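You operate a simulated robot arm through the tools that you are given. There is no shell and no other tool.

Carry out the task below with a simulated robot arm. There is one attempt and no reset: what you move stays moved.

Task
Put things in order on the work top of the long bench. At the end: the red drier tin stands where the green rubbing pad stood; the purple marker pen from the work top of the long bench is on the brown store carton (marked "MATS"); the blue crimp insert stands on top of the cream tape roll; the green rubbing pad from the work top of the long bench stands where the blue crimp insert stood; whatever was shut is shut again. Leave all else as you found it, and nothing knocked over.

The check looks at the end state, three seconds after you hand in, the way a careful person would. Anything else that was tipped, shoved, dropped, spilled or broken makes it a failure.

Robot
A 7-joint arm with a two-finger parallel gripper, fixed in place. Base frame: the origin is at the foot of the arm, x ahead of it, y to its left, z up; the work surface is at about z = 0. Units: m, degrees, N and s.
With the tool pointing down near the work surface it reaches from about 0.24 to 0.62 m from the base axis. Its first joint turns from -66.0 to 66.0 degrees. Payload 2.6 kg.
The TCP is the grasp point between the finger pads, 0.03 m short of the fingertips. In the tool frame z runs along the fingers and y along their closing line. The gripper opens to 0.094 m. The fingers are 0.028 m wide and 0.01 m thick; the gripper's body (0.05 by 0.096 m) begins 0.055 m behind the TCP.
Orientation is that of the tool frame in the base frame, as a unit quaternion [w, x, y, z]. With the fingers straight down and closing along the base's y, the tool's x points along the base's -x, its y along +y and its z along -z.

Tools
- The arm moves only by the tool play_rows. Its argument "moves" is a list of rows, each a list of 7 numbers: the closure, from 0 (fully open) to 1 (shut), then the shift along the base's x, y, z in m, then the turn, a rotation vector about the base's x, y, z in degrees. In form: [[fingers, dx, dy, dz, rx, ry, rz], ...]. A call has 1 to 20 rows; each row shifts and turns the commanded pose from where the row before left it. A row lasts 0.2 s, in which the tool goes at most 0.05 m and 8.6 degrees; a call with a longer step from one row to the next is refused whole, and so is a gripper value outside its range. Where a pose cannot be reached the arm comes as near as it can. A force on the tool above 40 N (or 10 N above the force at the start of the call, whichever is more), or a blocked arm, ends the call early, and 0.2 s more pass. Each finger travels about 0.072 m/s and halts on what it meets, pressing with about 35 N; the grip force reading is that of the motor and also rises with nothing between the fingers. The clock runs only during rows and for 0.2 s after the last one: add rows that do not move to give the fingers time. It gives the time, the measured TCP pose, the force on the tool (base axes), the opening and the grip force at its end, in the units of the frame above (readings bear some noise), with the torque about the TCP (base axes, N m) and any sound that the robot's microphone picked up, and new pictures: "views" is both (left out), scene, wrist or none.
- Cameras (640 x 400 px; columns grow to the right, rows downward): "scene" is fixed at [0.0437, 0.4496, 0.553]; the picture's right is [-0.62, -0.79, 0.00], its down [-0.52, 0.41, -0.75] and it looks along [0.59, -0.46, -0.67] (base axes); focal length 235 px, centre (320, 200). "wrist" rides on the gripper at [0.076, 0.014, -0.102] in the tool frame; the picture's right is [-0.18, 0.98, 0.00], its down [-0.75, -0.14, -0.64] and it looks along [-0.63, -0.12, 0.77] (tool axes); focal length 243 px, centre (320, 200). There is no depth. A picture from a camera that has moved, and an enlarged one, comes with that camera's place and axes in the base frame and with its lens.
- enlarge(camera, box): a new picture of the part [left, top, right, bottom] of that camera's present view, enlarged. It takes no simulated time.
- hand_in(): hands the job in; it is judged then, once.

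Nothing tells you positions but the pictures and the camera data. Unless the task says otherwise, let go and move clear before handing in.

The tools are called as a command line: name --pt "numbers of a row" for each row, then --argument value for the rest, lists and objects as JSON in quotes. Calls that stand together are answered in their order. play_rows: Moves the arm, as the interface text tells. Its arguments: {"type":"object","properties":{"moves":{"type":"array","items":{"type":"array","items":{"type":"number"}}},"views":{"type":"string","enum":["both","scene","wrist","none"]}},"required":["moves"]} The other tools are called the same way: enlarge (camera, box) takes an enlarged picture of a part of a camera's view; hand_in () hands the job in.

At the start:

```text
t: 0.0
tcp_pos: [0.3608, -0.001, 0.3582]
ee_rot: [0.0, 0.0, 1.0, 0.0]
ft_force: [-0.3, -0.2, -0.3]
moment: [0.05, -0.02, 0.01]
grip_width: 0.0941
grasp_force: 0.0
```

scene: 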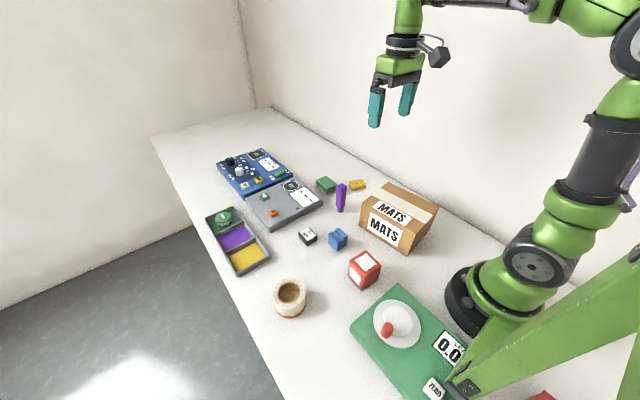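
wrist: 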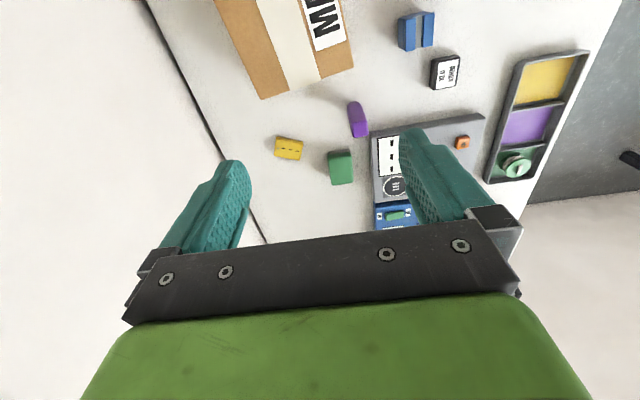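

I see a bench with several small items, a carton marked MATS, some panels, a tray, a cup-like roll and a scale. I will enlarge parts of the pictures to identify them before moving.

enlarge --camera "scene" --box '[200, 140, 360, 240]'

enlarge --camera "scene" --box '[290, 160, 450, 260]'

enlarge --camera "scene" --box '[260, 220, 420, 320]'

enlarge --camera "scene" --box '[340, 270, 580, 400]'

enlarge --camera "wrist" --box '[240, 0, 640, 250]'

```text
4.00 times, centred on (280, 190) of scene
camera zoom: at [0.0437, 0.4496, 0.553], right [-0.62, -0.79, 0.0], down [-0.52, 0.41, -0.75], along [0.59, -0.46, -0.67], focal length 940 px, centre (480, 240)
```

zoom: 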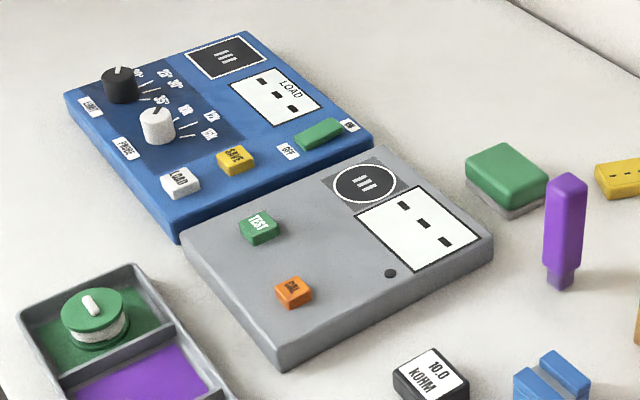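

```text
4.00 times, centred on (370, 210) of scene
camera zoom: at [0.0437, 0.4496, 0.553], right [-0.62, -0.79, 0.0], down [-0.52, 0.41, -0.75], along [0.59, -0.46, -0.67], focal length 940 px, centre (120, 160)
```

zoom: 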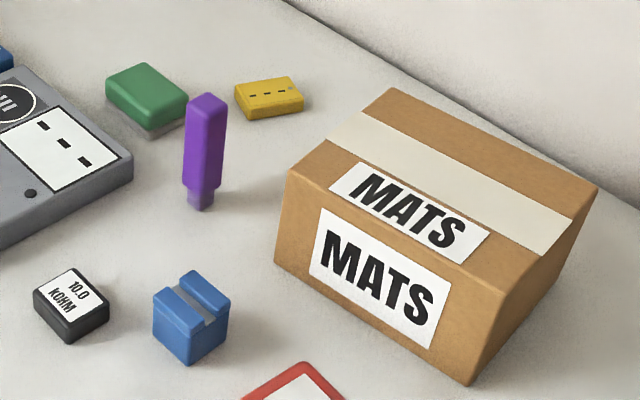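

```text
4.00 times, centred on (340, 270) of scene
camera zoom: at [0.0437, 0.4496, 0.553], right [-0.62, -0.79, 0.0], down [-0.52, 0.41, -0.75], along [0.59, -0.46, -0.67], focal length 940 px, centre (240, -80)
```

zoom: 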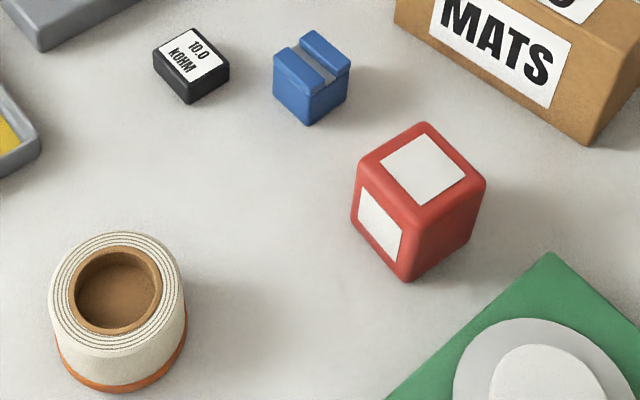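

```text
2.67 times, centred on (460, 335) of scene
camera zoom: at [0.0437, 0.4496, 0.553], right [-0.62, -0.79, 0.0], down [-0.52, 0.41, -0.75], along [0.59, -0.46, -0.67], focal length 627 px, centre (-53, -160)
```

zoom: 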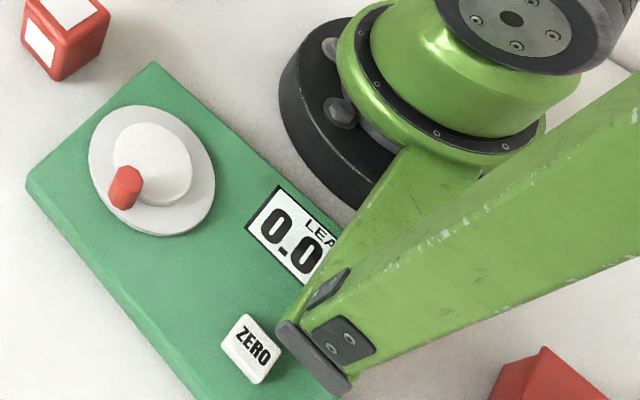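

```text
1.60 times, centred on (440, 125) of wrist
camera zoom: at [0.2845, 0.0143, 0.4603], right [0.18, 0.98, 0.0], down [0.75, -0.14, 0.64], along [0.63, -0.12, -0.77], focal length 388 px, centre (128, 320)
```

zoom: 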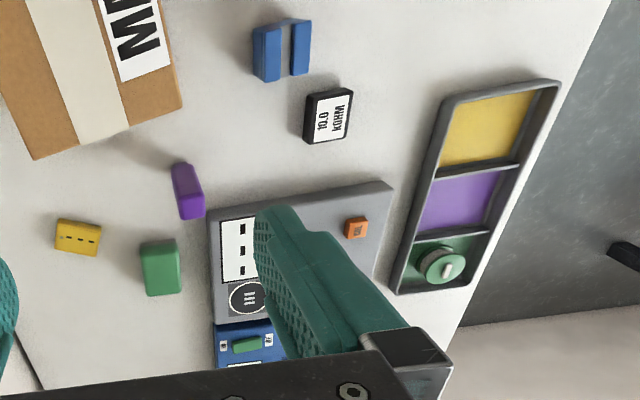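

The scene shows the green pad near (0.55, 0.02), the upright purple pen near (0.44, 0.05), the blue insert near (0.34, 0.16), the red tin near (0.22, 0.18) and the tape roll further left; these are rough camera estimates. Next I move the arm high above the work top to get closer wrist views, without touching anything.

play_rows --pt "0 -0.03 0.04 0 0 0 0" --pt "0 -0.03 0.04 0 0 0 0" --pt "0 -0.03 0.04 -0.01 0 0 0" --pt "0 -0.02 0.03 -0.01 0 0 0" --pt "0 0 0 0 0 0 0" --views "both"

```text
refused: row 3 steps farther than a row can; nothing moved
```

I keep the same estimate of where things are; the refused row was slightly too long (0.051 m). I repeat the move with shorter steps.

play_rows --pt "0 -0.03 0.035 0 0 0 0" --pt "0 -0.03 0.035 0 0 0 0" --pt "0 -0.03 0.035 -0.01 0 0 0" --pt "0 -0.02 0.035 -0.01 0 0 0" --pt "0 0 0 0 0 0 0" --views "both"

```text
t: 1.2
tcp_pos: [0.2505, 0.1399, 0.3399]
ee_rot: [0.0, 0.0, 1.0, 0.0]
ft_force: [0.2, 0.9, -0.3]
moment: [-0.02, 0.0, 0.03]
grip_width: 0.094
grasp_force: 0.0
camera wrist: at [0.1743, 0.1557, 0.4415], right [0.18, 0.98, 0.0], down [0.75, -0.14, 0.64], along [0.63, -0.12, -0.77], focal length 243 px, centre (320, 200)
```

scene: 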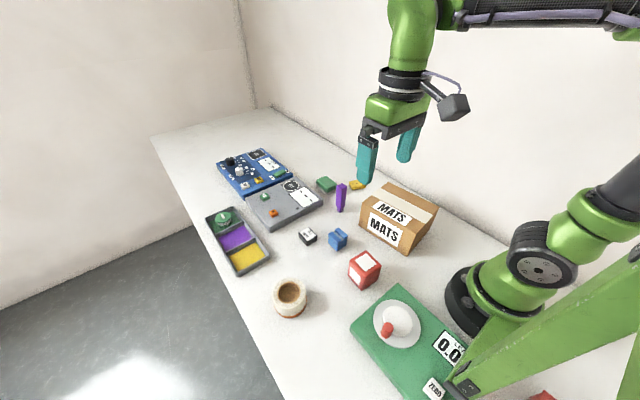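
wrist: 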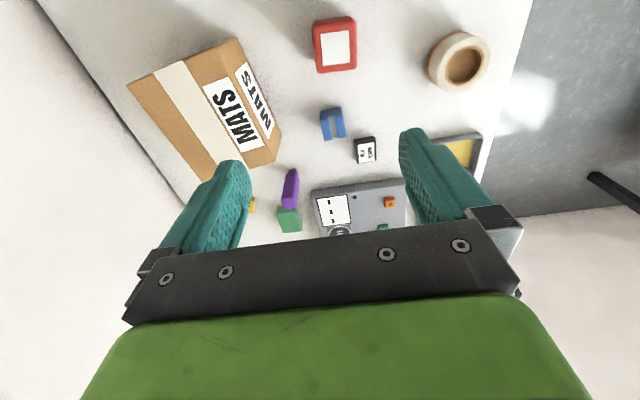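

enlarge --camera "wrist" --box '[300, 0, 500, 125]'

enlarge --camera "wrist" --box '[240, 90, 440, 240]'

enlarge --camera "wrist" --box '[100, 20, 340, 190]'

enlarge --camera "scene" --box '[260, 260, 340, 330]'

enlarge --camera "scene" --box '[310, 170, 390, 230]'

enlarge --camera "scene" --box '[320, 220, 400, 295]'

```text
3.20 times, centred on (400, 62) of wrist
camera zoom: at [0.1743, 0.1557, 0.4415], right [0.18, 0.98, 0.0], down [0.75, -0.14, 0.64], along [0.63, -0.12, -0.77], focal length 776 px, centre (64, 640)
```

zoom: 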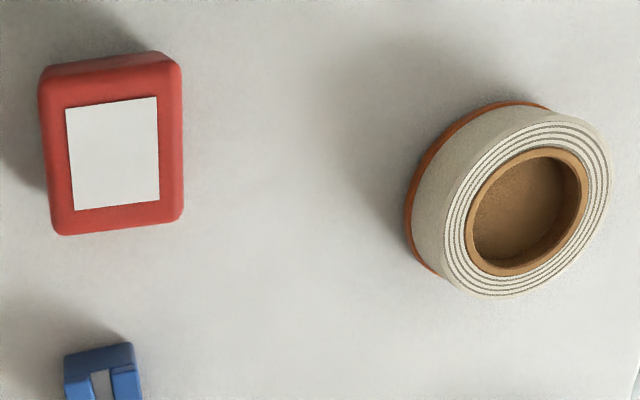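

```text
2.67 times, centred on (340, 165) of wrist
camera zoom: at [0.1743, 0.1557, 0.4415], right [0.18, 0.98, 0.0], down [0.75, -0.14, 0.64], along [0.63, -0.12, -0.77], focal length 647 px, centre (267, 293)
```

zoom: 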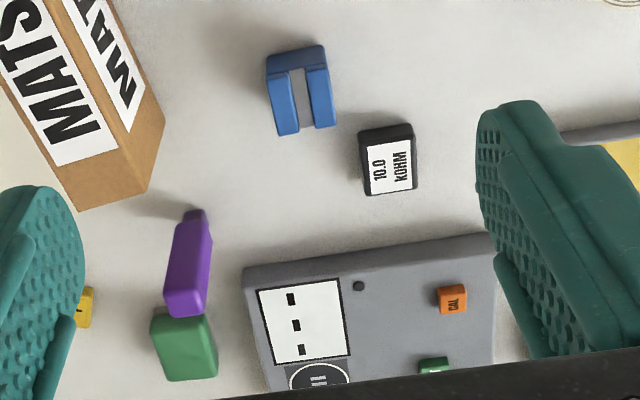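

```text
2.35 times, centred on (220, 105) of wrist
camera zoom: at [0.1743, 0.1557, 0.4415], right [0.18, 0.98, 0.0], down [0.75, -0.14, 0.64], along [0.63, -0.12, -0.77], focal length 571 px, centre (555, 424)
```

zoom: 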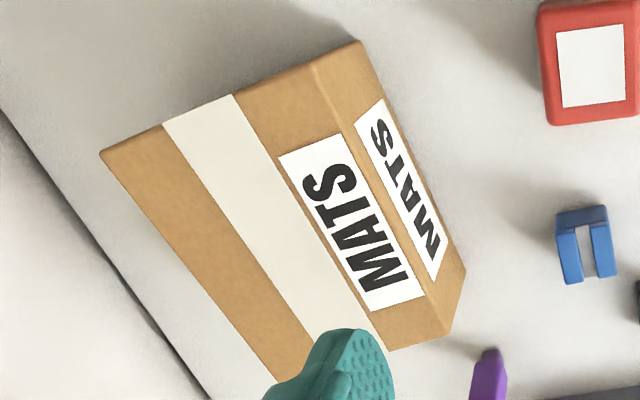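

```text
5.71 times, centred on (300, 295) of scene
camera zoom: at [0.0437, 0.4496, 0.553], right [-0.62, -0.79, 0.0], down [-0.52, 0.41, -0.75], along [0.59, -0.46, -0.67], focal length 1344 px, centre (434, -343)
```

zoom: 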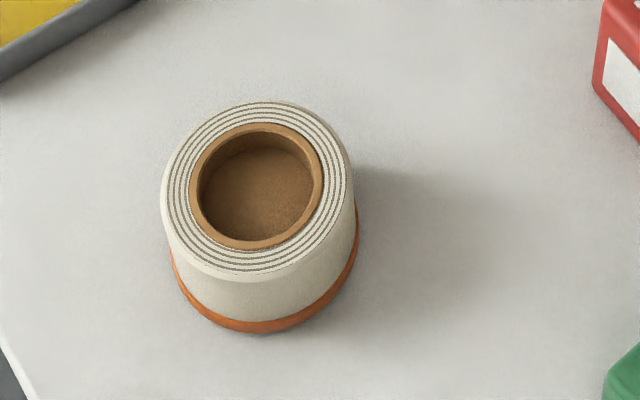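

```text
6.67 times, centred on (350, 200) of scene
camera zoom: at [0.0437, 0.4496, 0.553], right [-0.62, -0.79, 0.0], down [-0.52, 0.41, -0.75], along [0.59, -0.46, -0.67], focal length 1567 px, centre (120, 200)
```

zoom: 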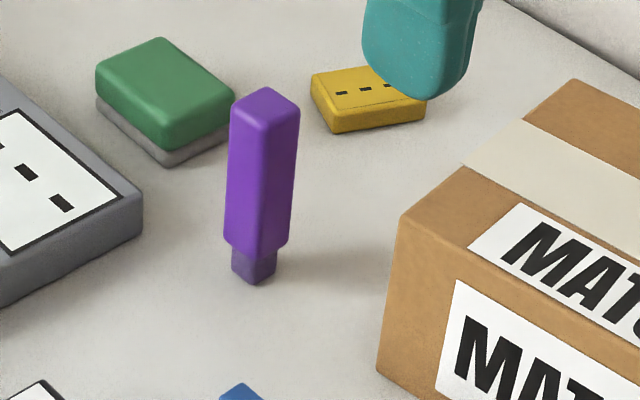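

```text
5.33 times, centred on (360, 258) of scene
camera zoom: at [0.0437, 0.4496, 0.553], right [-0.62, -0.79, 0.0], down [-0.52, 0.41, -0.75], along [0.59, -0.46, -0.67], focal length 1254 px, centre (107, -107)
```

zoom: 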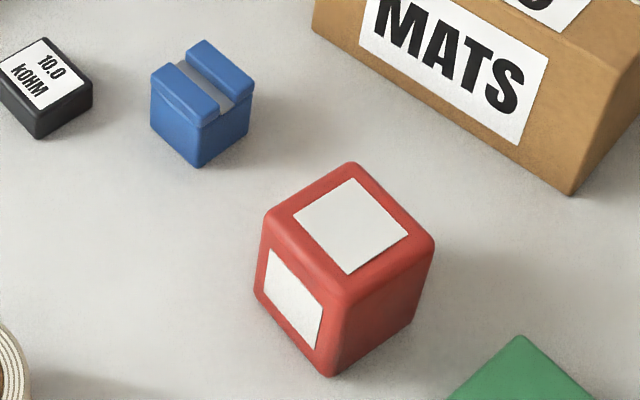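

The wrist view agrees with the scene view: carton top at about z = 0.095 centred near (0.29, -0.03), pen about 0.11 tall, tape roll near (0.284, 0.347) with a rim about 0.05 high and a hollow centre. Next I bring the wrist camera closer to the roll to see whether the hole is real and how wide it is.

play_rows --pt "0 -0.007 0.031 -0.022 0 0 0" --pt "0 -0.007 0.031 -0.022 0 0 0" --pt "0 -0.007 0.031 -0.022 0 0 0" --pt "0 -0.007 0.031 -0.022 0 0 0" --pt "0 -0.007 0.031 -0.022 0 0 0" --pt "0 -0.007 0.031 -0.022 0 0 0" --pt "0 -0.005 0.03 -0.02 0 0 0" --pt "0 0 0 0 0 0 0" --views "both"

```text
t: 3.0
tcp_pos: [0.2049, 0.3556, 0.1865]
ee_rot: [-0.001, 0.0, 1.0, -0.001]
ft_force: [-1.1, -0.7, 0.4]
moment: [0.0, -0.01, 0.06]
grip_width: 0.094
grasp_force: 0.1
camera wrist: at [0.128, 0.3703, 0.2885], right [0.19, 0.98, 0.0], down [0.75, -0.14, 0.64], along [0.63, -0.12, -0.77], focal length 243 px, centre (320, 200)
```

scene: 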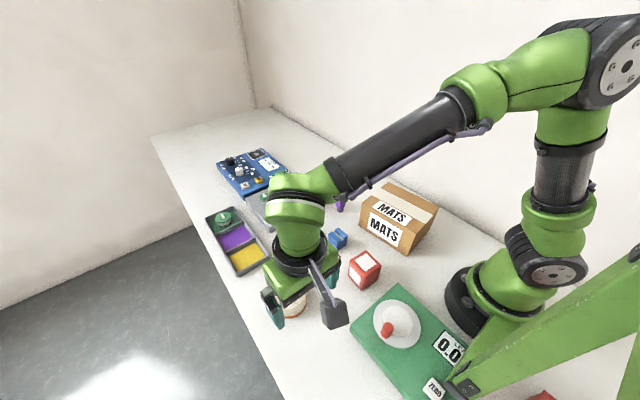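
wrist: 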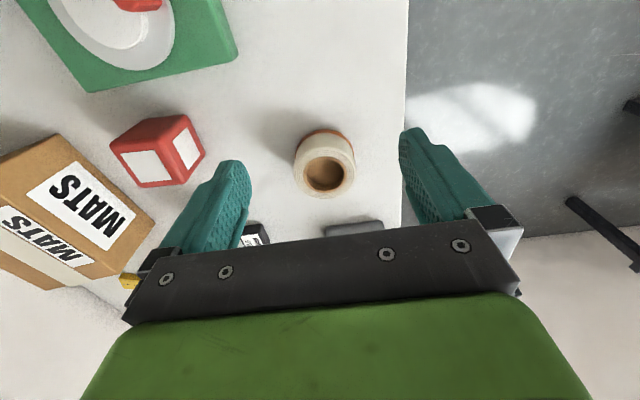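

enlarge --camera "wrist" --box '[275, 110, 375, 210]'

enlarge --camera "wrist" --box '[90, 90, 230, 200]'

enlarge --camera "wrist" --box '[0, 0, 260, 160]'

```text
4.00 times, centred on (325, 160) of wrist
camera zoom: at [0.128, 0.3703, 0.2885], right [0.19, 0.98, 0.0], down [0.75, -0.14, 0.64], along [0.63, -0.12, -0.77], focal length 970 px, centre (300, 360)
```

zoom: 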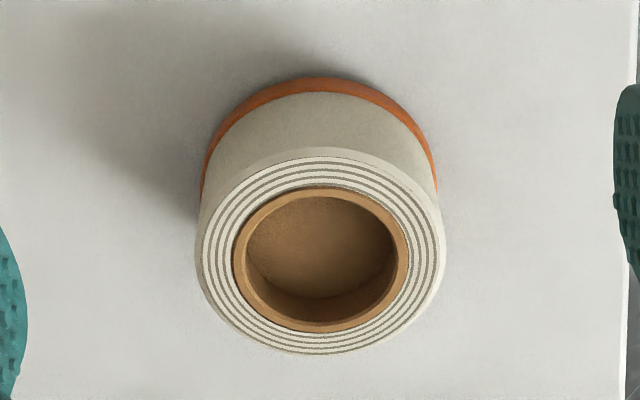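

```text
3.64 times, centred on (160, 145) of wrist
camera zoom: at [0.128, 0.3703, 0.2885], right [0.19, 0.98, 0.0], down [0.75, -0.14, 0.64], along [0.63, -0.12, -0.77], focal length 882 px, centre (902, 400)
```

zoom: 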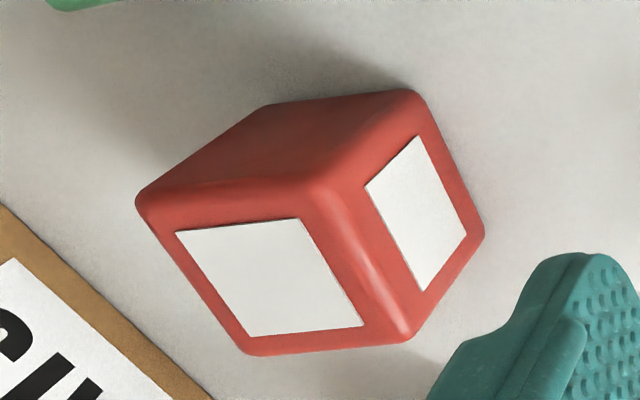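

```text
2.46 times, centred on (130, 80) of wrist
camera zoom: at [0.128, 0.3703, 0.2885], right [0.19, 0.98, 0.0], down [0.75, -0.14, 0.64], along [0.63, -0.12, -0.77], focal length 597 px, centre (788, 495)
```

zoom: 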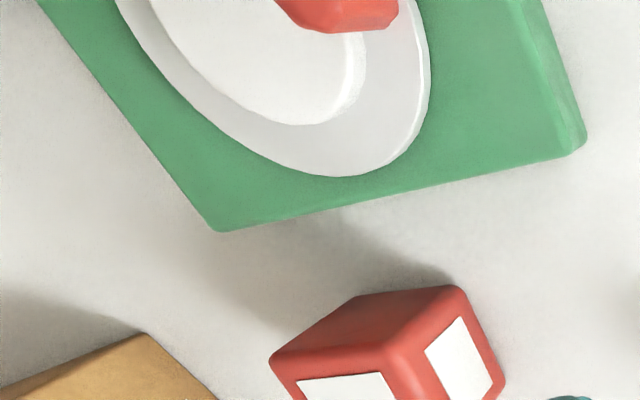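

The roll's hole is real, about 0.045 m inside, with the rim top near z = 0.052 and its centre near (0.285, 0.347); the insert (about 0.037 m square, 0.052 m across corners) will sit on the rim if it is centred. Next I move back over the middle at the same height for a closer look at the pen, insert and pad.

play_rows --pt "0 0.02 -0.041 0.005 0 0 0" --pt "0 0.02 -0.041 0.005 0 0 0" --pt "0 0.02 -0.041 0 0 0 0" --pt "0 0.02 -0.041 0 0 0 0" --pt "0 0.02 -0.041 0 0 0 0" --pt "0 0.02 -0.041 0 0 0 0" --pt "0 0.02 -0.041 0 0 0 0" --pt "0 0 0 0 0 0 0" --pt "0 0 0 0 0 0 0" --views "wrist"

```text
t: 5.0
tcp_pos: [0.3457, 0.0676, 0.1966]
ee_rot: [0.0, 0.0, 1.0, 0.0]
ft_force: [-0.5, 0.6, 1.0]
moment: [-0.06, -0.02, 0.0]
grip_width: 0.0939
grasp_force: 0.1
camera wrist: at [0.2674, 0.0819, 0.2983], right [0.18, 0.98, 0.0], down [0.75, -0.14, 0.64], along [0.63, -0.12, -0.77], focal length 243 px, centre (320, 200)
```

wrist: 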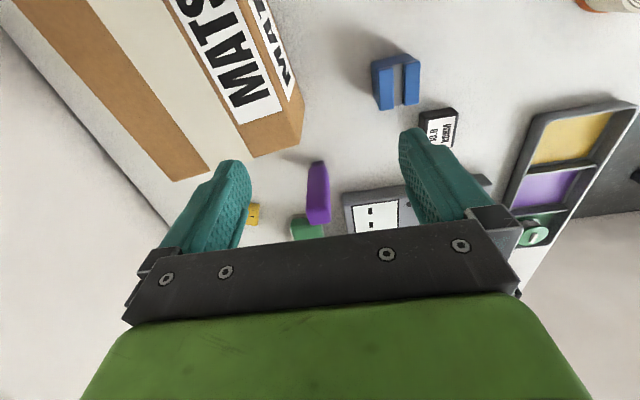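

enlarge --camera "wrist" --box '[270, 140, 370, 240]'

enlarge --camera "wrist" --box '[350, 40, 450, 120]'

enlarge --camera "wrist" --box '[100, 0, 320, 180]'

```text
4.00 times, centred on (320, 190) of wrist
camera zoom: at [0.2674, 0.0819, 0.2983], right [0.18, 0.98, 0.0], down [0.75, -0.14, 0.64], along [0.63, -0.12, -0.77], focal length 970 px, centre (320, 240)
```

zoom: 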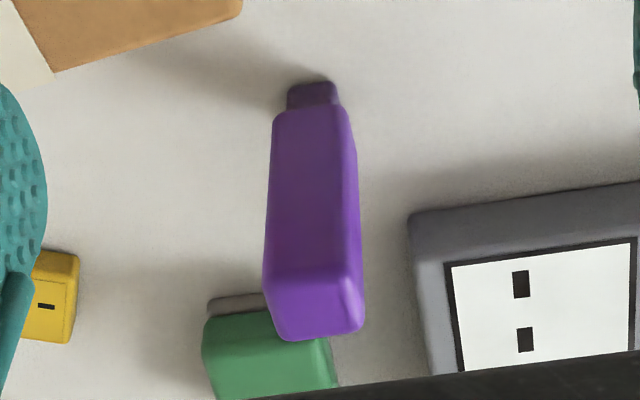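

```text
5.00 times, centred on (400, 80) of wrist
camera zoom: at [0.2674, 0.0819, 0.2983], right [0.18, 0.98, 0.0], down [0.75, -0.14, 0.64], along [0.63, -0.12, -0.77], focal length 1213 px, centre (-80, 800)
```

zoom: 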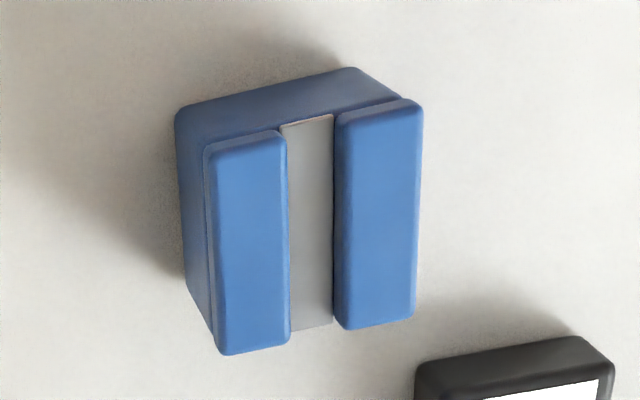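

```text
2.22 times, centred on (210, 90) of wrist
camera zoom: at [0.2674, 0.0819, 0.2983], right [0.18, 0.98, 0.0], down [0.75, -0.14, 0.64], along [0.63, -0.12, -0.77], focal length 539 px, centre (564, 444)
```

zoom: 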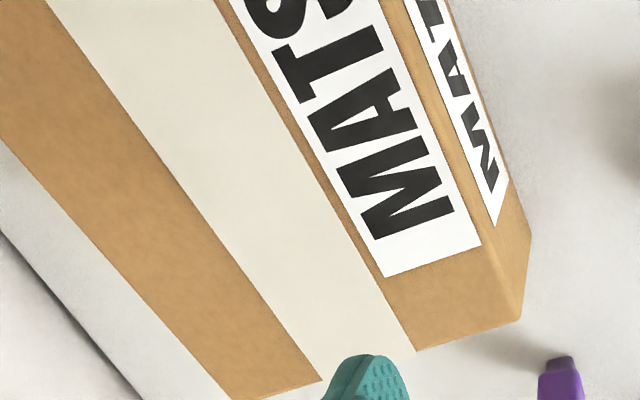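

The pen stands square to the base axes at about (0.447, 0.047), body about 0.022 m wide, with a 0.016 m tip below. Next I go above it, keeping the fingertips over its top, and check the alignment before descending.

play_rows --pt "0 0.034 -0.007 0 0 0 0" --pt "0 0.034 -0.007 0 0 0 0" --pt "0 0.033 -0.007 0 0 0 0" --pt "0 0 0 -0.03 0 0 0" --pt "0 0 0 0 0 0 0" --pt "0 0 0 0 0 0 0" --views "both"

```text
t: 6.4
tcp_pos: [0.4455, 0.045, 0.1653]
ee_rot: [0.0, 0.0, 1.0, 0.0]
ft_force: [-0.1, -1.1, 0.0]
moment: [0.01, -0.02, 0.03]
grip_width: 0.0941
grasp_force: 0.1
camera wrist: at [0.3688, 0.0611, 0.2672], right [0.18, 0.98, 0.0], down [0.75, -0.14, 0.64], along [0.63, -0.12, -0.77], focal length 243 px, centre (320, 200)
```

scene: 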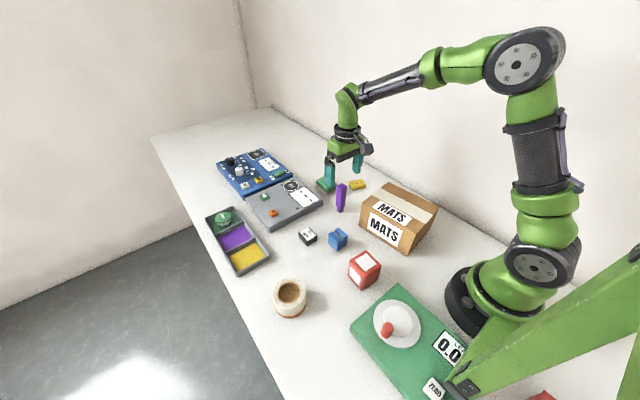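
wrist: 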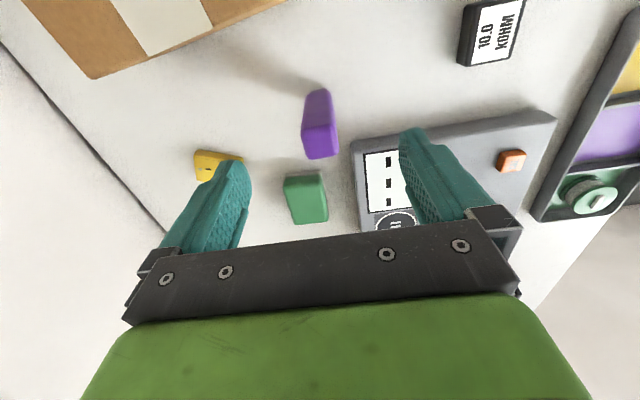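

enlarge --camera "wrist" --box '[260, 70, 380, 170]'

enlarge --camera "wrist" --box '[180, 140, 360, 240]'

```text
4.00 times, centred on (320, 120) of wrist
camera zoom: at [0.3688, 0.0611, 0.2672], right [0.18, 0.98, 0.0], down [0.75, -0.14, 0.64], along [0.63, -0.12, -0.77], focal length 970 px, centre (320, 520)
```

zoom: 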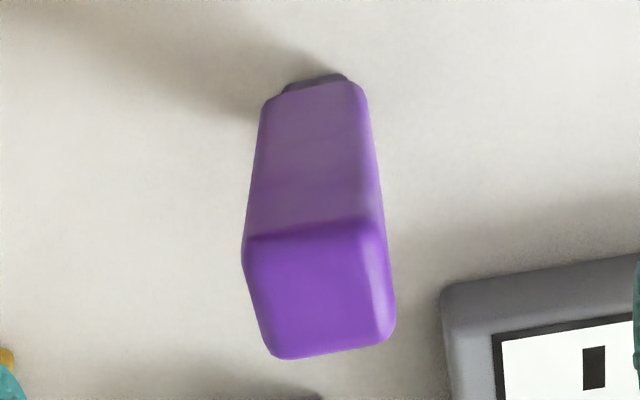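

```text
3.56 times, centred on (270, 190) of wrist
camera zoom: at [0.3688, 0.0611, 0.2672], right [0.18, 0.98, 0.0], down [0.75, -0.14, 0.64], along [0.63, -0.12, -0.77], focal length 863 px, centre (498, 236)
```

zoom: 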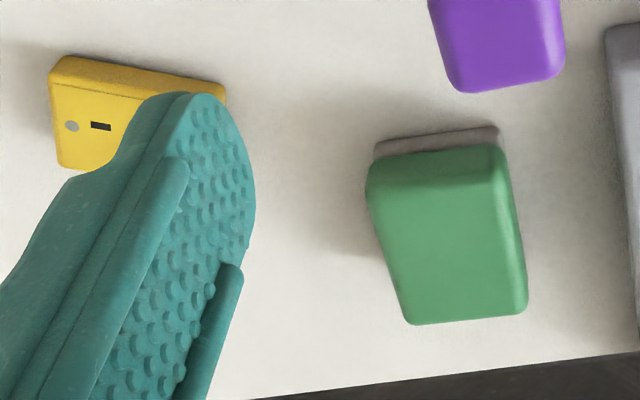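

The pen is within 2 mm of the TCP line, nothing lies between the fingers and it, and the pad's place reads x 0.5375–0.607, y -0.02–0.029, centre (0.572, 0.0045). Next I descend around the pen to z = 0.075 and close.

play_rows --pt "0 0.002 0.001 -0.03 0 0 0" --pt "0 0 0 -0.03 0 0 0" --pt "0 0 0 -0.03 0 0 0" --pt "0 0 0 0 0 0 0" --pt "0.4 0 0 0 0 0 0" --pt "0.7 0 0 0 0 0 0" --pt "1 0 0 0 0 0 0" --pt "1 0 0 0 0 0 0" --pt "1 0 0 0 0 0 0" --views "both"

```text
t: 8.4
tcp_pos: [0.4476, 0.0476, 0.0764]
ee_rot: [0.0, 0.0, 1.0, 0.0]
ft_force: [-0.2, 0.1, -0.1]
moment: [0.01, -0.03, -0.01]
grip_width: 0.0297
grasp_force: 35.3
camera wrist: at [0.3707, 0.0627, 0.1786], right [0.18, 0.98, 0.0], down [0.75, -0.14, 0.64], along [0.63, -0.12, -0.77], focal length 243 px, centre (320, 200)
```

scene: 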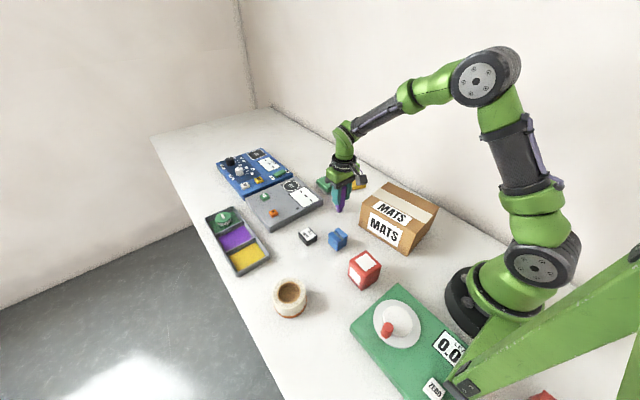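
wrist: 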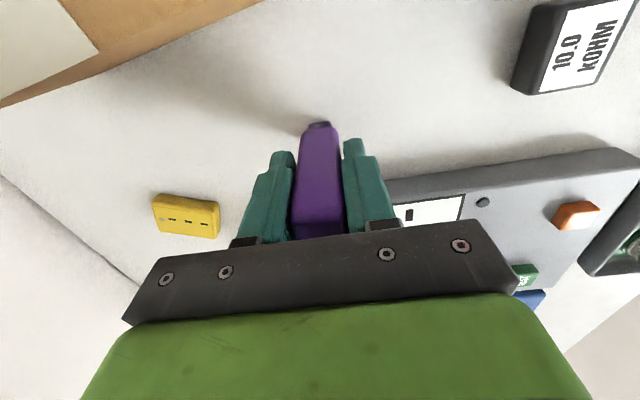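

The pen is gripped (opening 0.030 m, 35 N) and still upright. Next I lift it clear and carry it over the middle of the carton top, about (0.297, -0.033), and look before lowering.

play_rows --pt "1 0 0 0.02 0 0 0" --pt "1 0 0 0.045 0 0 0" --pt "1 0 0 0.045 0 0 0" --pt "1 0 0 0.04 0 0 0" --pt "1 -0.038 -0.02 0 0 0 0" --pt "1 -0.038 -0.02 0 0 0 0" --pt "1 -0.038 -0.02 0 0 0 0" --pt "1 -0.037 -0.02 0 0 0 0" --pt "1 0 0 0 0 0 0" --pt "1 0 0 0 0 0 0" --views "both"

```text
t: 10.6
tcp_pos: [0.2981, -0.0307, 0.2262]
ee_rot: [0.0, 0.0, 1.0, 0.001]
ft_force: [0.0, 0.7, -1.1]
moment: [-0.02, -0.01, 0.03]
grip_width: 0.0293
grasp_force: 34.6
camera wrist: at [0.2216, -0.0161, 0.3278], right [0.18, 0.98, 0.0], down [0.75, -0.14, 0.64], along [0.63, -0.12, -0.77], focal length 243 px, centre (320, 200)
```

scene: 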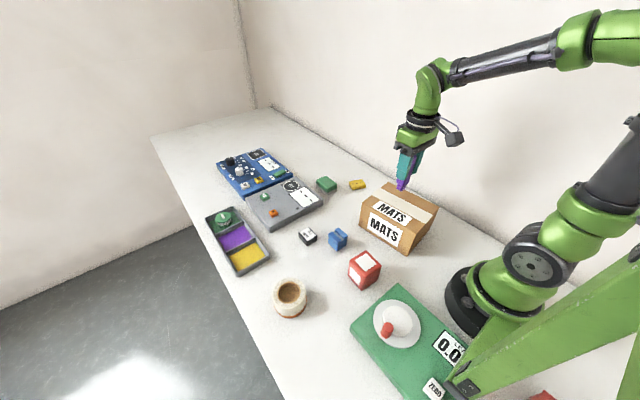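
wrist: 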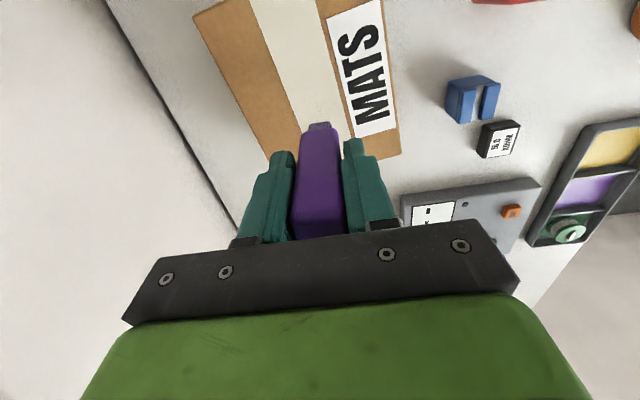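

The pen hangs upright above the carton's tape strip, its foot about 5 cm above the top. Next I lower most of the way and then in small steps to feel the contact.

play_rows --pt "1 -0.003 -0.001 -0.02 0 0 0" --pt "1 0 0 -0.02 0 0 0" --pt "1 0 0 -0.005 0 0 0" --pt "1 0 0 -0.002 0 0 0" --pt "1 0 0 0 0 0 0" --views "both"

enlarge --camera "scene" --box '[360, 130, 460, 230]'

```text
t: 11.8
tcp_pos: [0.2927, -0.0339, 0.1792]
ee_rot: [0.0, 0.0, 1.0, -0.001]
ft_force: [0.0, 0.0, -1.1]
moment: [0.02, 0.02, 0.03]
grip_width: 0.0293
grasp_force: 34.9
camera wrist: at [0.2172, -0.0176, 0.2811], right [0.18, 0.98, 0.0], down [0.75, -0.14, 0.64], along [0.63, -0.12, -0.77], focal length 243 px, centre (320, 200)
```

scene: 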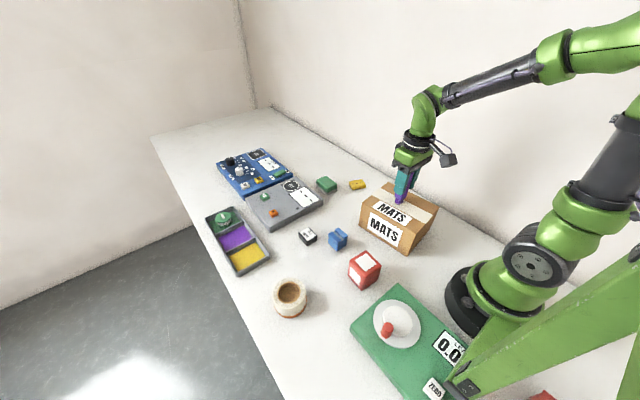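
wrist: 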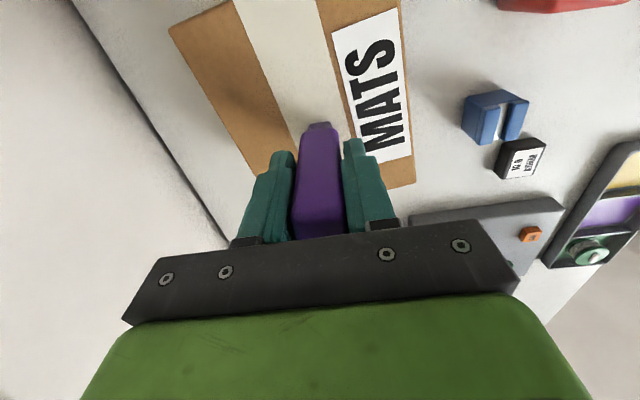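

```text
4.00 times, centred on (410, 180) of scene
camera zoom: at [0.0437, 0.4496, 0.553], right [-0.62, -0.79, 0.0], down [-0.52, 0.41, -0.75], along [0.59, -0.46, -0.67], focal length 940 px, centre (-40, 280)
```

zoom: 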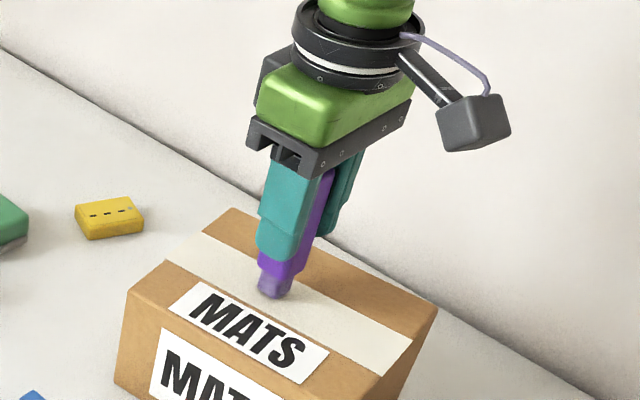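

The pen's foot is about 5–8 mm above the strip on the carton, upright. I continue down in 2 mm steps watching the force.

play_rows --pt "1 0 0 -0.002 0 0 0" --pt "1 0 0 -0.002 0 0 0" --pt "1 0 0 0 0 0 0" --views "none"

enlarge --camera "scene" --box '[380, 170, 440, 220]'

```text
t: 12.6
tcp_pos: [0.2942, -0.0335, 0.1763]
ee_rot: [0.002, 0.002, 1.0, 0.0]
ft_force: [-6.0, -1.4, 16.7]
moment: [-0.01, 0.44, 0.01]
grip_width: 0.0293
grasp_force: 34.7
```

```text
8.00 times, centred on (410, 195) of scene
camera zoom: at [0.0436, 0.4496, 0.553], right [-0.62, -0.79, 0.0], down [-0.52, 0.41, -0.75], along [0.59, -0.46, -0.67], focal length 1881 px, centre (-400, 240)
```

zoom: 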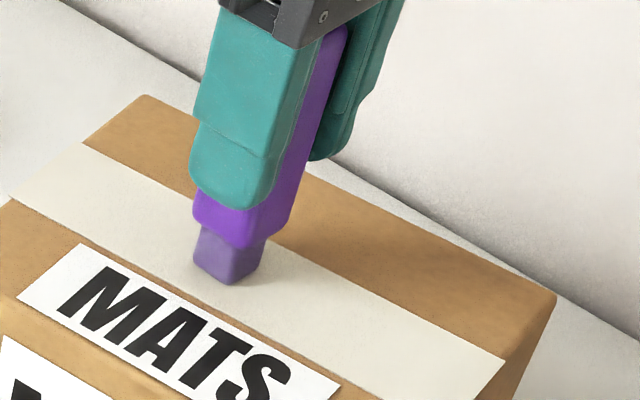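

The foot has met the carton top (16.7 N up at z = 0.176). I ease up about 1 mm to take the load off and read the force before opening.

play_rows --pt "1 0 0 0.001 0 0 0" --pt "1 0 0 0 0 0 0" --pt "1 0 0 0 0 0 0" --views "none"

```text
t: 13.4
tcp_pos: [0.294, -0.0334, 0.1748]
ee_rot: [0.0, 0.0, 1.0, 0.0]
ft_force: [2.4, -1.1, 3.9]
moment: [0.05, -0.17, 0.03]
grip_width: 0.0294
grasp_force: 34.7
```

The load is down to about 4 N, so the pen stands on the carton with light contact. Next I open the fingers without moving and look.

play_rows --pt "0.66 0 0 0 0 0 0" --pt "0.6 0 0 0 0 0 0" --pt "0.5 0 0 0 0 0 0" --pt "0.3 0 0 0 0 0 0" --pt "0.15 0 0 0 0 0 0" --pt "0.1 0 0 0 0 0 0" --views "both"

enlarge --camera "scene" --box '[370, 130, 450, 220]'

```text
t: 14.8
tcp_pos: [0.2936, -0.0346, 0.1752]
ee_rot: [0.0, -0.001, 1.0, 0.0]
ft_force: [-0.3, -0.5, -0.2]
moment: [-0.01, 0.02, -0.01]
grip_width: 0.085
grasp_force: 0.1
camera wrist: at [0.2168, -0.0178, 0.2784], right [0.18, 0.98, 0.0], down [0.75, -0.14, 0.64], along [0.63, -0.12, -0.77], focal length 243 px, centre (320, 200)
```

scene: 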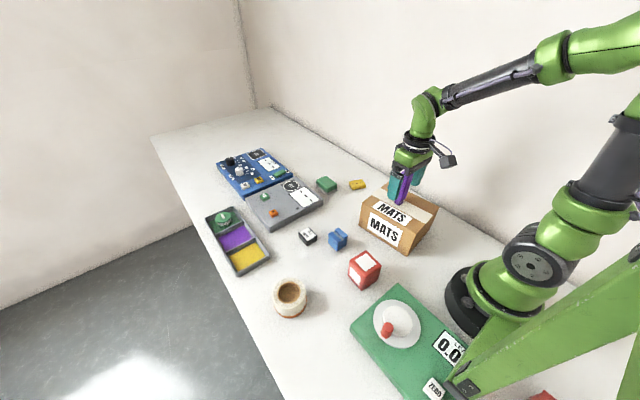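
wrist: 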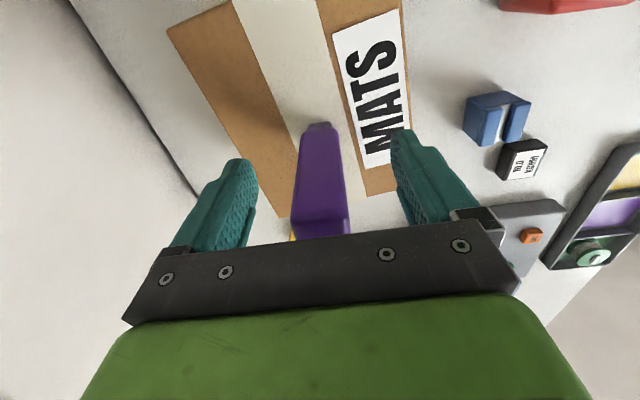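

```text
4.44 times, centred on (410, 175) of scene
camera zoom: at [0.0437, 0.4496, 0.553], right [-0.62, -0.79, 0.0], down [-0.52, 0.41, -0.75], along [0.59, -0.46, -0.67], focal length 1045 px, centre (-80, 311)
```

zoom: 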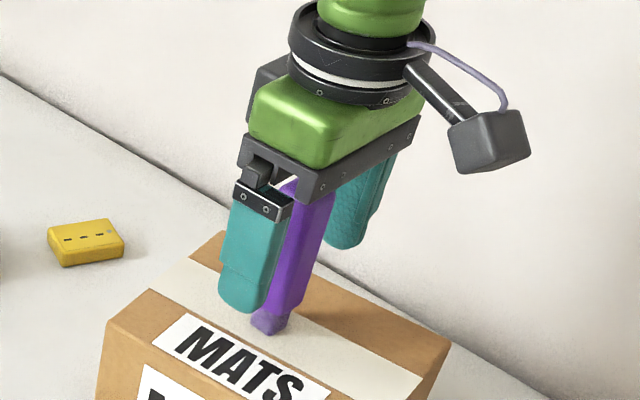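

The pen stands on its own on the carton between the open fingers. Next I rise straight up until the fingertips are well above the pen's top (about z = 0.21).

play_rows --pt "0.05 0 0 0.01 0 0 0" --pt "0 0 0 0.03 0 0 0" --pt "0 0 0 0.04 0 0 0" --pt "0 0 0 0.04 0 0 0" --pt "0 0 0 0 0 0 0" --views "both"

enlarge --camera "scene" --box '[340, 130, 450, 250]'

```text
t: 16.0
tcp_pos: [0.2941, -0.0337, 0.2974]
ee_rot: [0.001, 0.001, 1.0, 0.0]
ft_force: [-0.8, 0.2, 0.4]
moment: [0.0, -0.02, 0.03]
grip_width: 0.0939
grasp_force: 0.0
camera wrist: at [0.2165, -0.0176, 0.3997], right [0.18, 0.98, 0.0], down [0.75, -0.14, 0.64], along [0.63, -0.12, -0.77], focal length 243 px, centre (320, 200)
```

scene: 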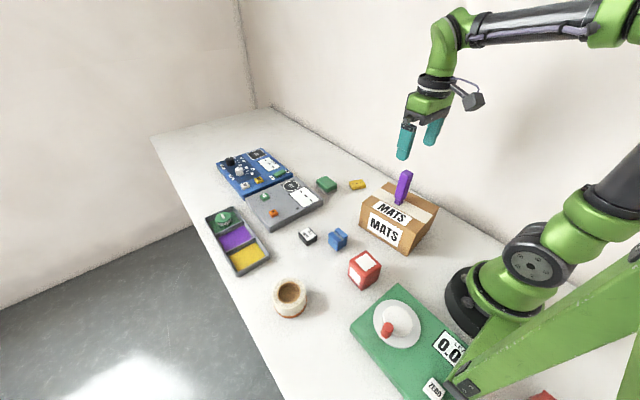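
wrist: 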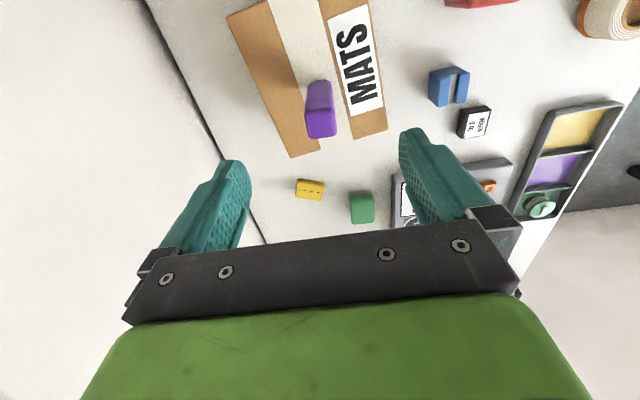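

```text
3.33 times, centred on (395, 190) of scene
camera zoom: at [0.0437, 0.4496, 0.553], right [-0.62, -0.79, 0.0], down [-0.52, 0.41, -0.75], along [0.59, -0.46, -0.67], focal length 784 px, centre (70, 233)
```

zoom: 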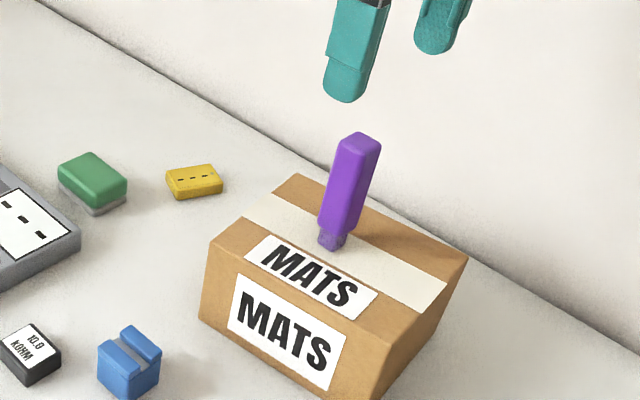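

The pen stands upright on the carton near (0.296, -0.033); I leave it. The insert measures about 0.04 m square, upright, centred near (0.349, 0.148) and square to the base axes; next I go above it, moving sideways first so the pen is not touched.

play_rows --pt "0 0.011 0.0364 0 0 0 0" --pt "0 0.011 0.0364 0 0 0 0" --pt "0 0.011 0.0364 0 0 0 0" --pt "0 0.011 0.0364 0 0 0 0" --pt "0 0.011 0.0364 0 0 0 0" --pt "0 0 0 -0.045 0 0 0" --pt "0 0 0 -0.045 0 0 0" --pt "0 0 0 -0.045 0 0 0" --pt "0 0 0 0 0 0 0" --pt "0 0 0 0 0 0 0" --views "wrist"

enlarge --camera "wrist" --box '[270, 100, 370, 200]'

```text
t: 18.2
tcp_pos: [0.3468, 0.1472, 0.1617]
ee_rot: [-0.001, 0.0, 1.0, 0.0]
ft_force: [0.0, -0.1, -0.8]
moment: [-0.03, -0.01, 0.0]
grip_width: 0.094
grasp_force: 0.0
camera wrist: at [0.2701, 0.1634, 0.2641], right [0.18, 0.98, 0.0], down [0.75, -0.14, 0.64], along [0.63, -0.12, -0.77], focal length 243 px, centre (320, 200)
```

wrist: 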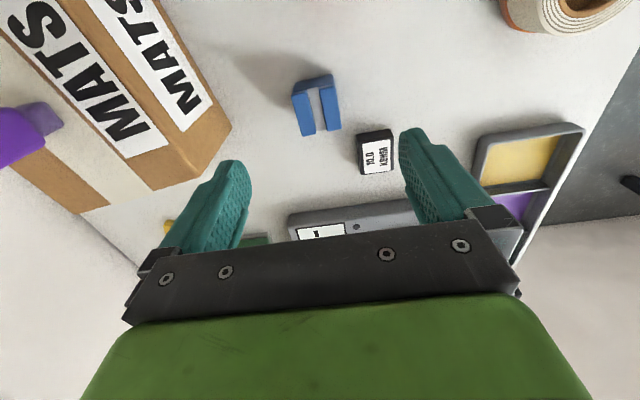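

```text
4.00 times, centred on (320, 150) of wrist
camera zoom: at [0.2701, 0.1634, 0.2641], right [0.18, 0.98, 0.0], down [0.75, -0.14, 0.64], along [0.63, -0.12, -0.77], focal length 970 px, centre (320, 400)
```

zoom: 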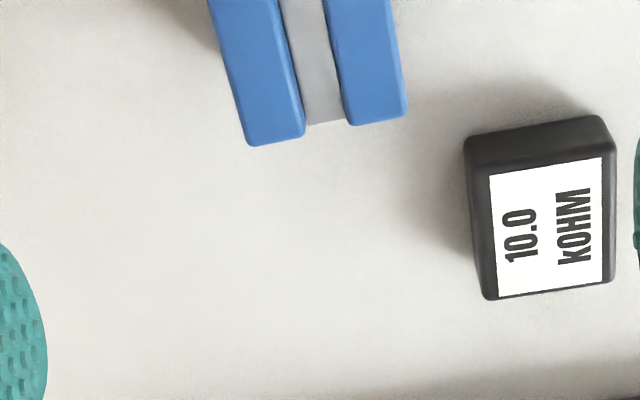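

enlarge --camera "wrist" --box '[270, 60, 370, 150]'

enlarge --camera "scene" --box '[300, 210, 400, 300]'

```text
4.44 times, centred on (320, 105) of wrist
camera zoom: at [0.2701, 0.1634, 0.2641], right [0.18, 0.98, 0.0], down [0.75, -0.14, 0.64], along [0.63, -0.12, -0.77], focal length 1078 px, centre (320, 622)
```

zoom: 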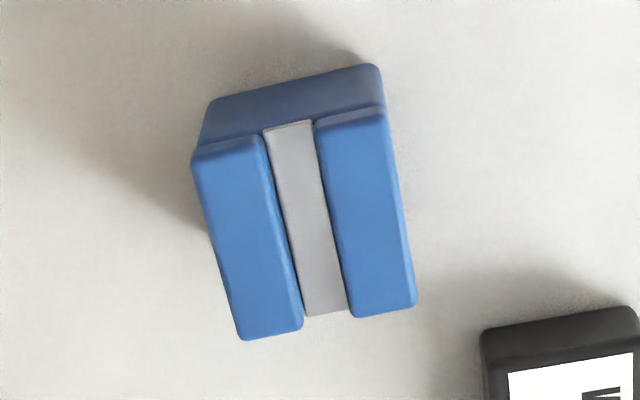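

```text
4.44 times, centred on (350, 255) of scene
camera zoom: at [0.0437, 0.4496, 0.553], right [-0.62, -0.79, 0.0], down [-0.52, 0.41, -0.75], along [0.59, -0.46, -0.67], focal length 1045 px, centre (187, -44)
```

zoom: 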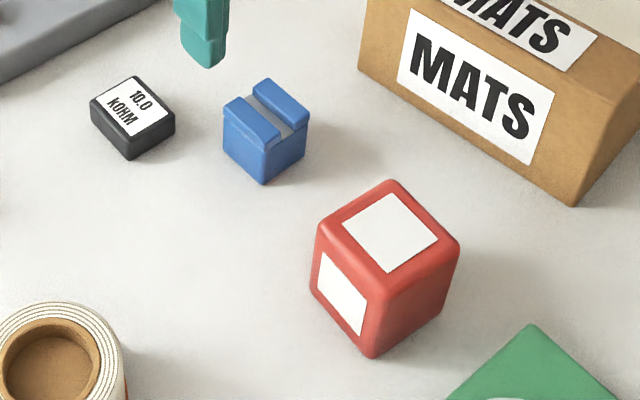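

The insert's corners project to x 0.330–0.370, y 0.126–0.165, so its place is centred at (0.350, 0.146) with no turn. Next I descend over it to z = 0.037, fingertips 7 mm above the top, and close.

play_rows --pt "0 0.003 -0.0015 -0.04 0 0 0" --pt "0 0 0 -0.04 0 0 0" --pt "0 0 0 -0.03 0 0 0" --pt "0 0 0 -0.015 0 0 0" --pt "0 0 0 0 0 0 0" --pt "0 0 0 0 0 0 0" --views "both"

```text
t: 19.6
tcp_pos: [0.3516, 0.148, 0.0365]
ee_rot: [0.0, 0.001, 1.0, 0.0]
ft_force: [-0.5, 0.0, 0.2]
moment: [-0.02, 0.0, 0.0]
grip_width: 0.0939
grasp_force: 0.0
camera wrist: at [0.2755, 0.1632, 0.1384], right [0.18, 0.98, 0.0], down [0.75, -0.14, 0.64], along [0.63, -0.12, -0.77], focal length 243 px, centre (320, 200)
```

scene: 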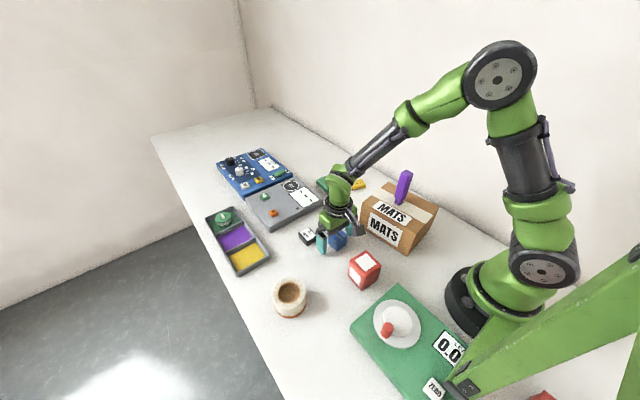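
wrist: 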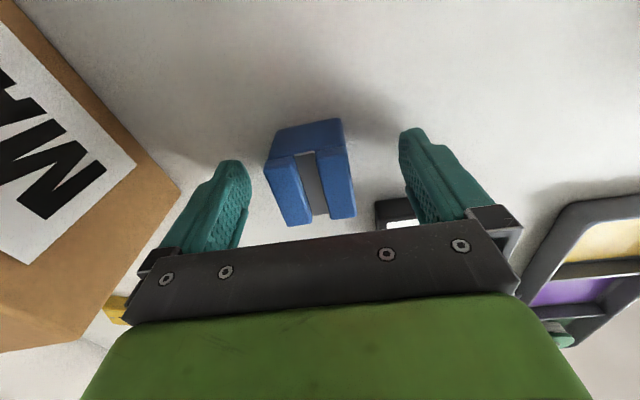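

The fingers straddle the insert, with clearance to the resistor block and carton. I close now and then read the grip.

play_rows --pt "0.3 0 0 0 0 0 0" --pt "0.5 0 0 0 0 0 0" --pt "0.8 0 0 0 0 0 0" --pt "1 0 0 0 0 0 0" --pt "1 0 0 0 0 0 0" --views "wrist"

```text
t: 20.8
tcp_pos: [0.3525, 0.148, 0.037]
ee_rot: [0.0, -0.001, 1.0, 0.0]
ft_force: [0.4, -0.8, 0.5]
moment: [-0.06, 0.02, 0.04]
grip_width: 0.0443
grasp_force: 34.8
camera wrist: at [0.2756, 0.1632, 0.1386], right [0.18, 0.98, 0.0], down [0.75, -0.14, 0.64], along [0.63, -0.12, -0.77], focal length 243 px, centre (320, 200)
```

wrist: 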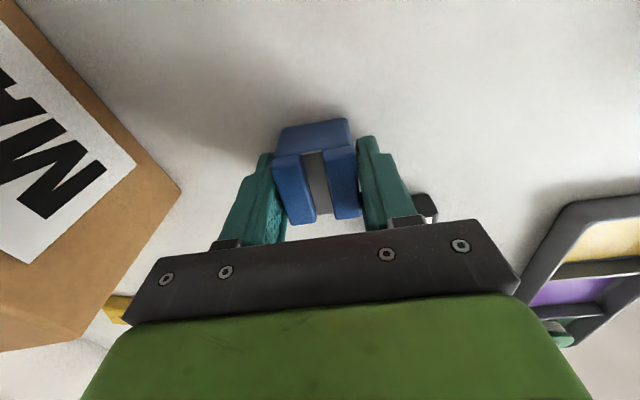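

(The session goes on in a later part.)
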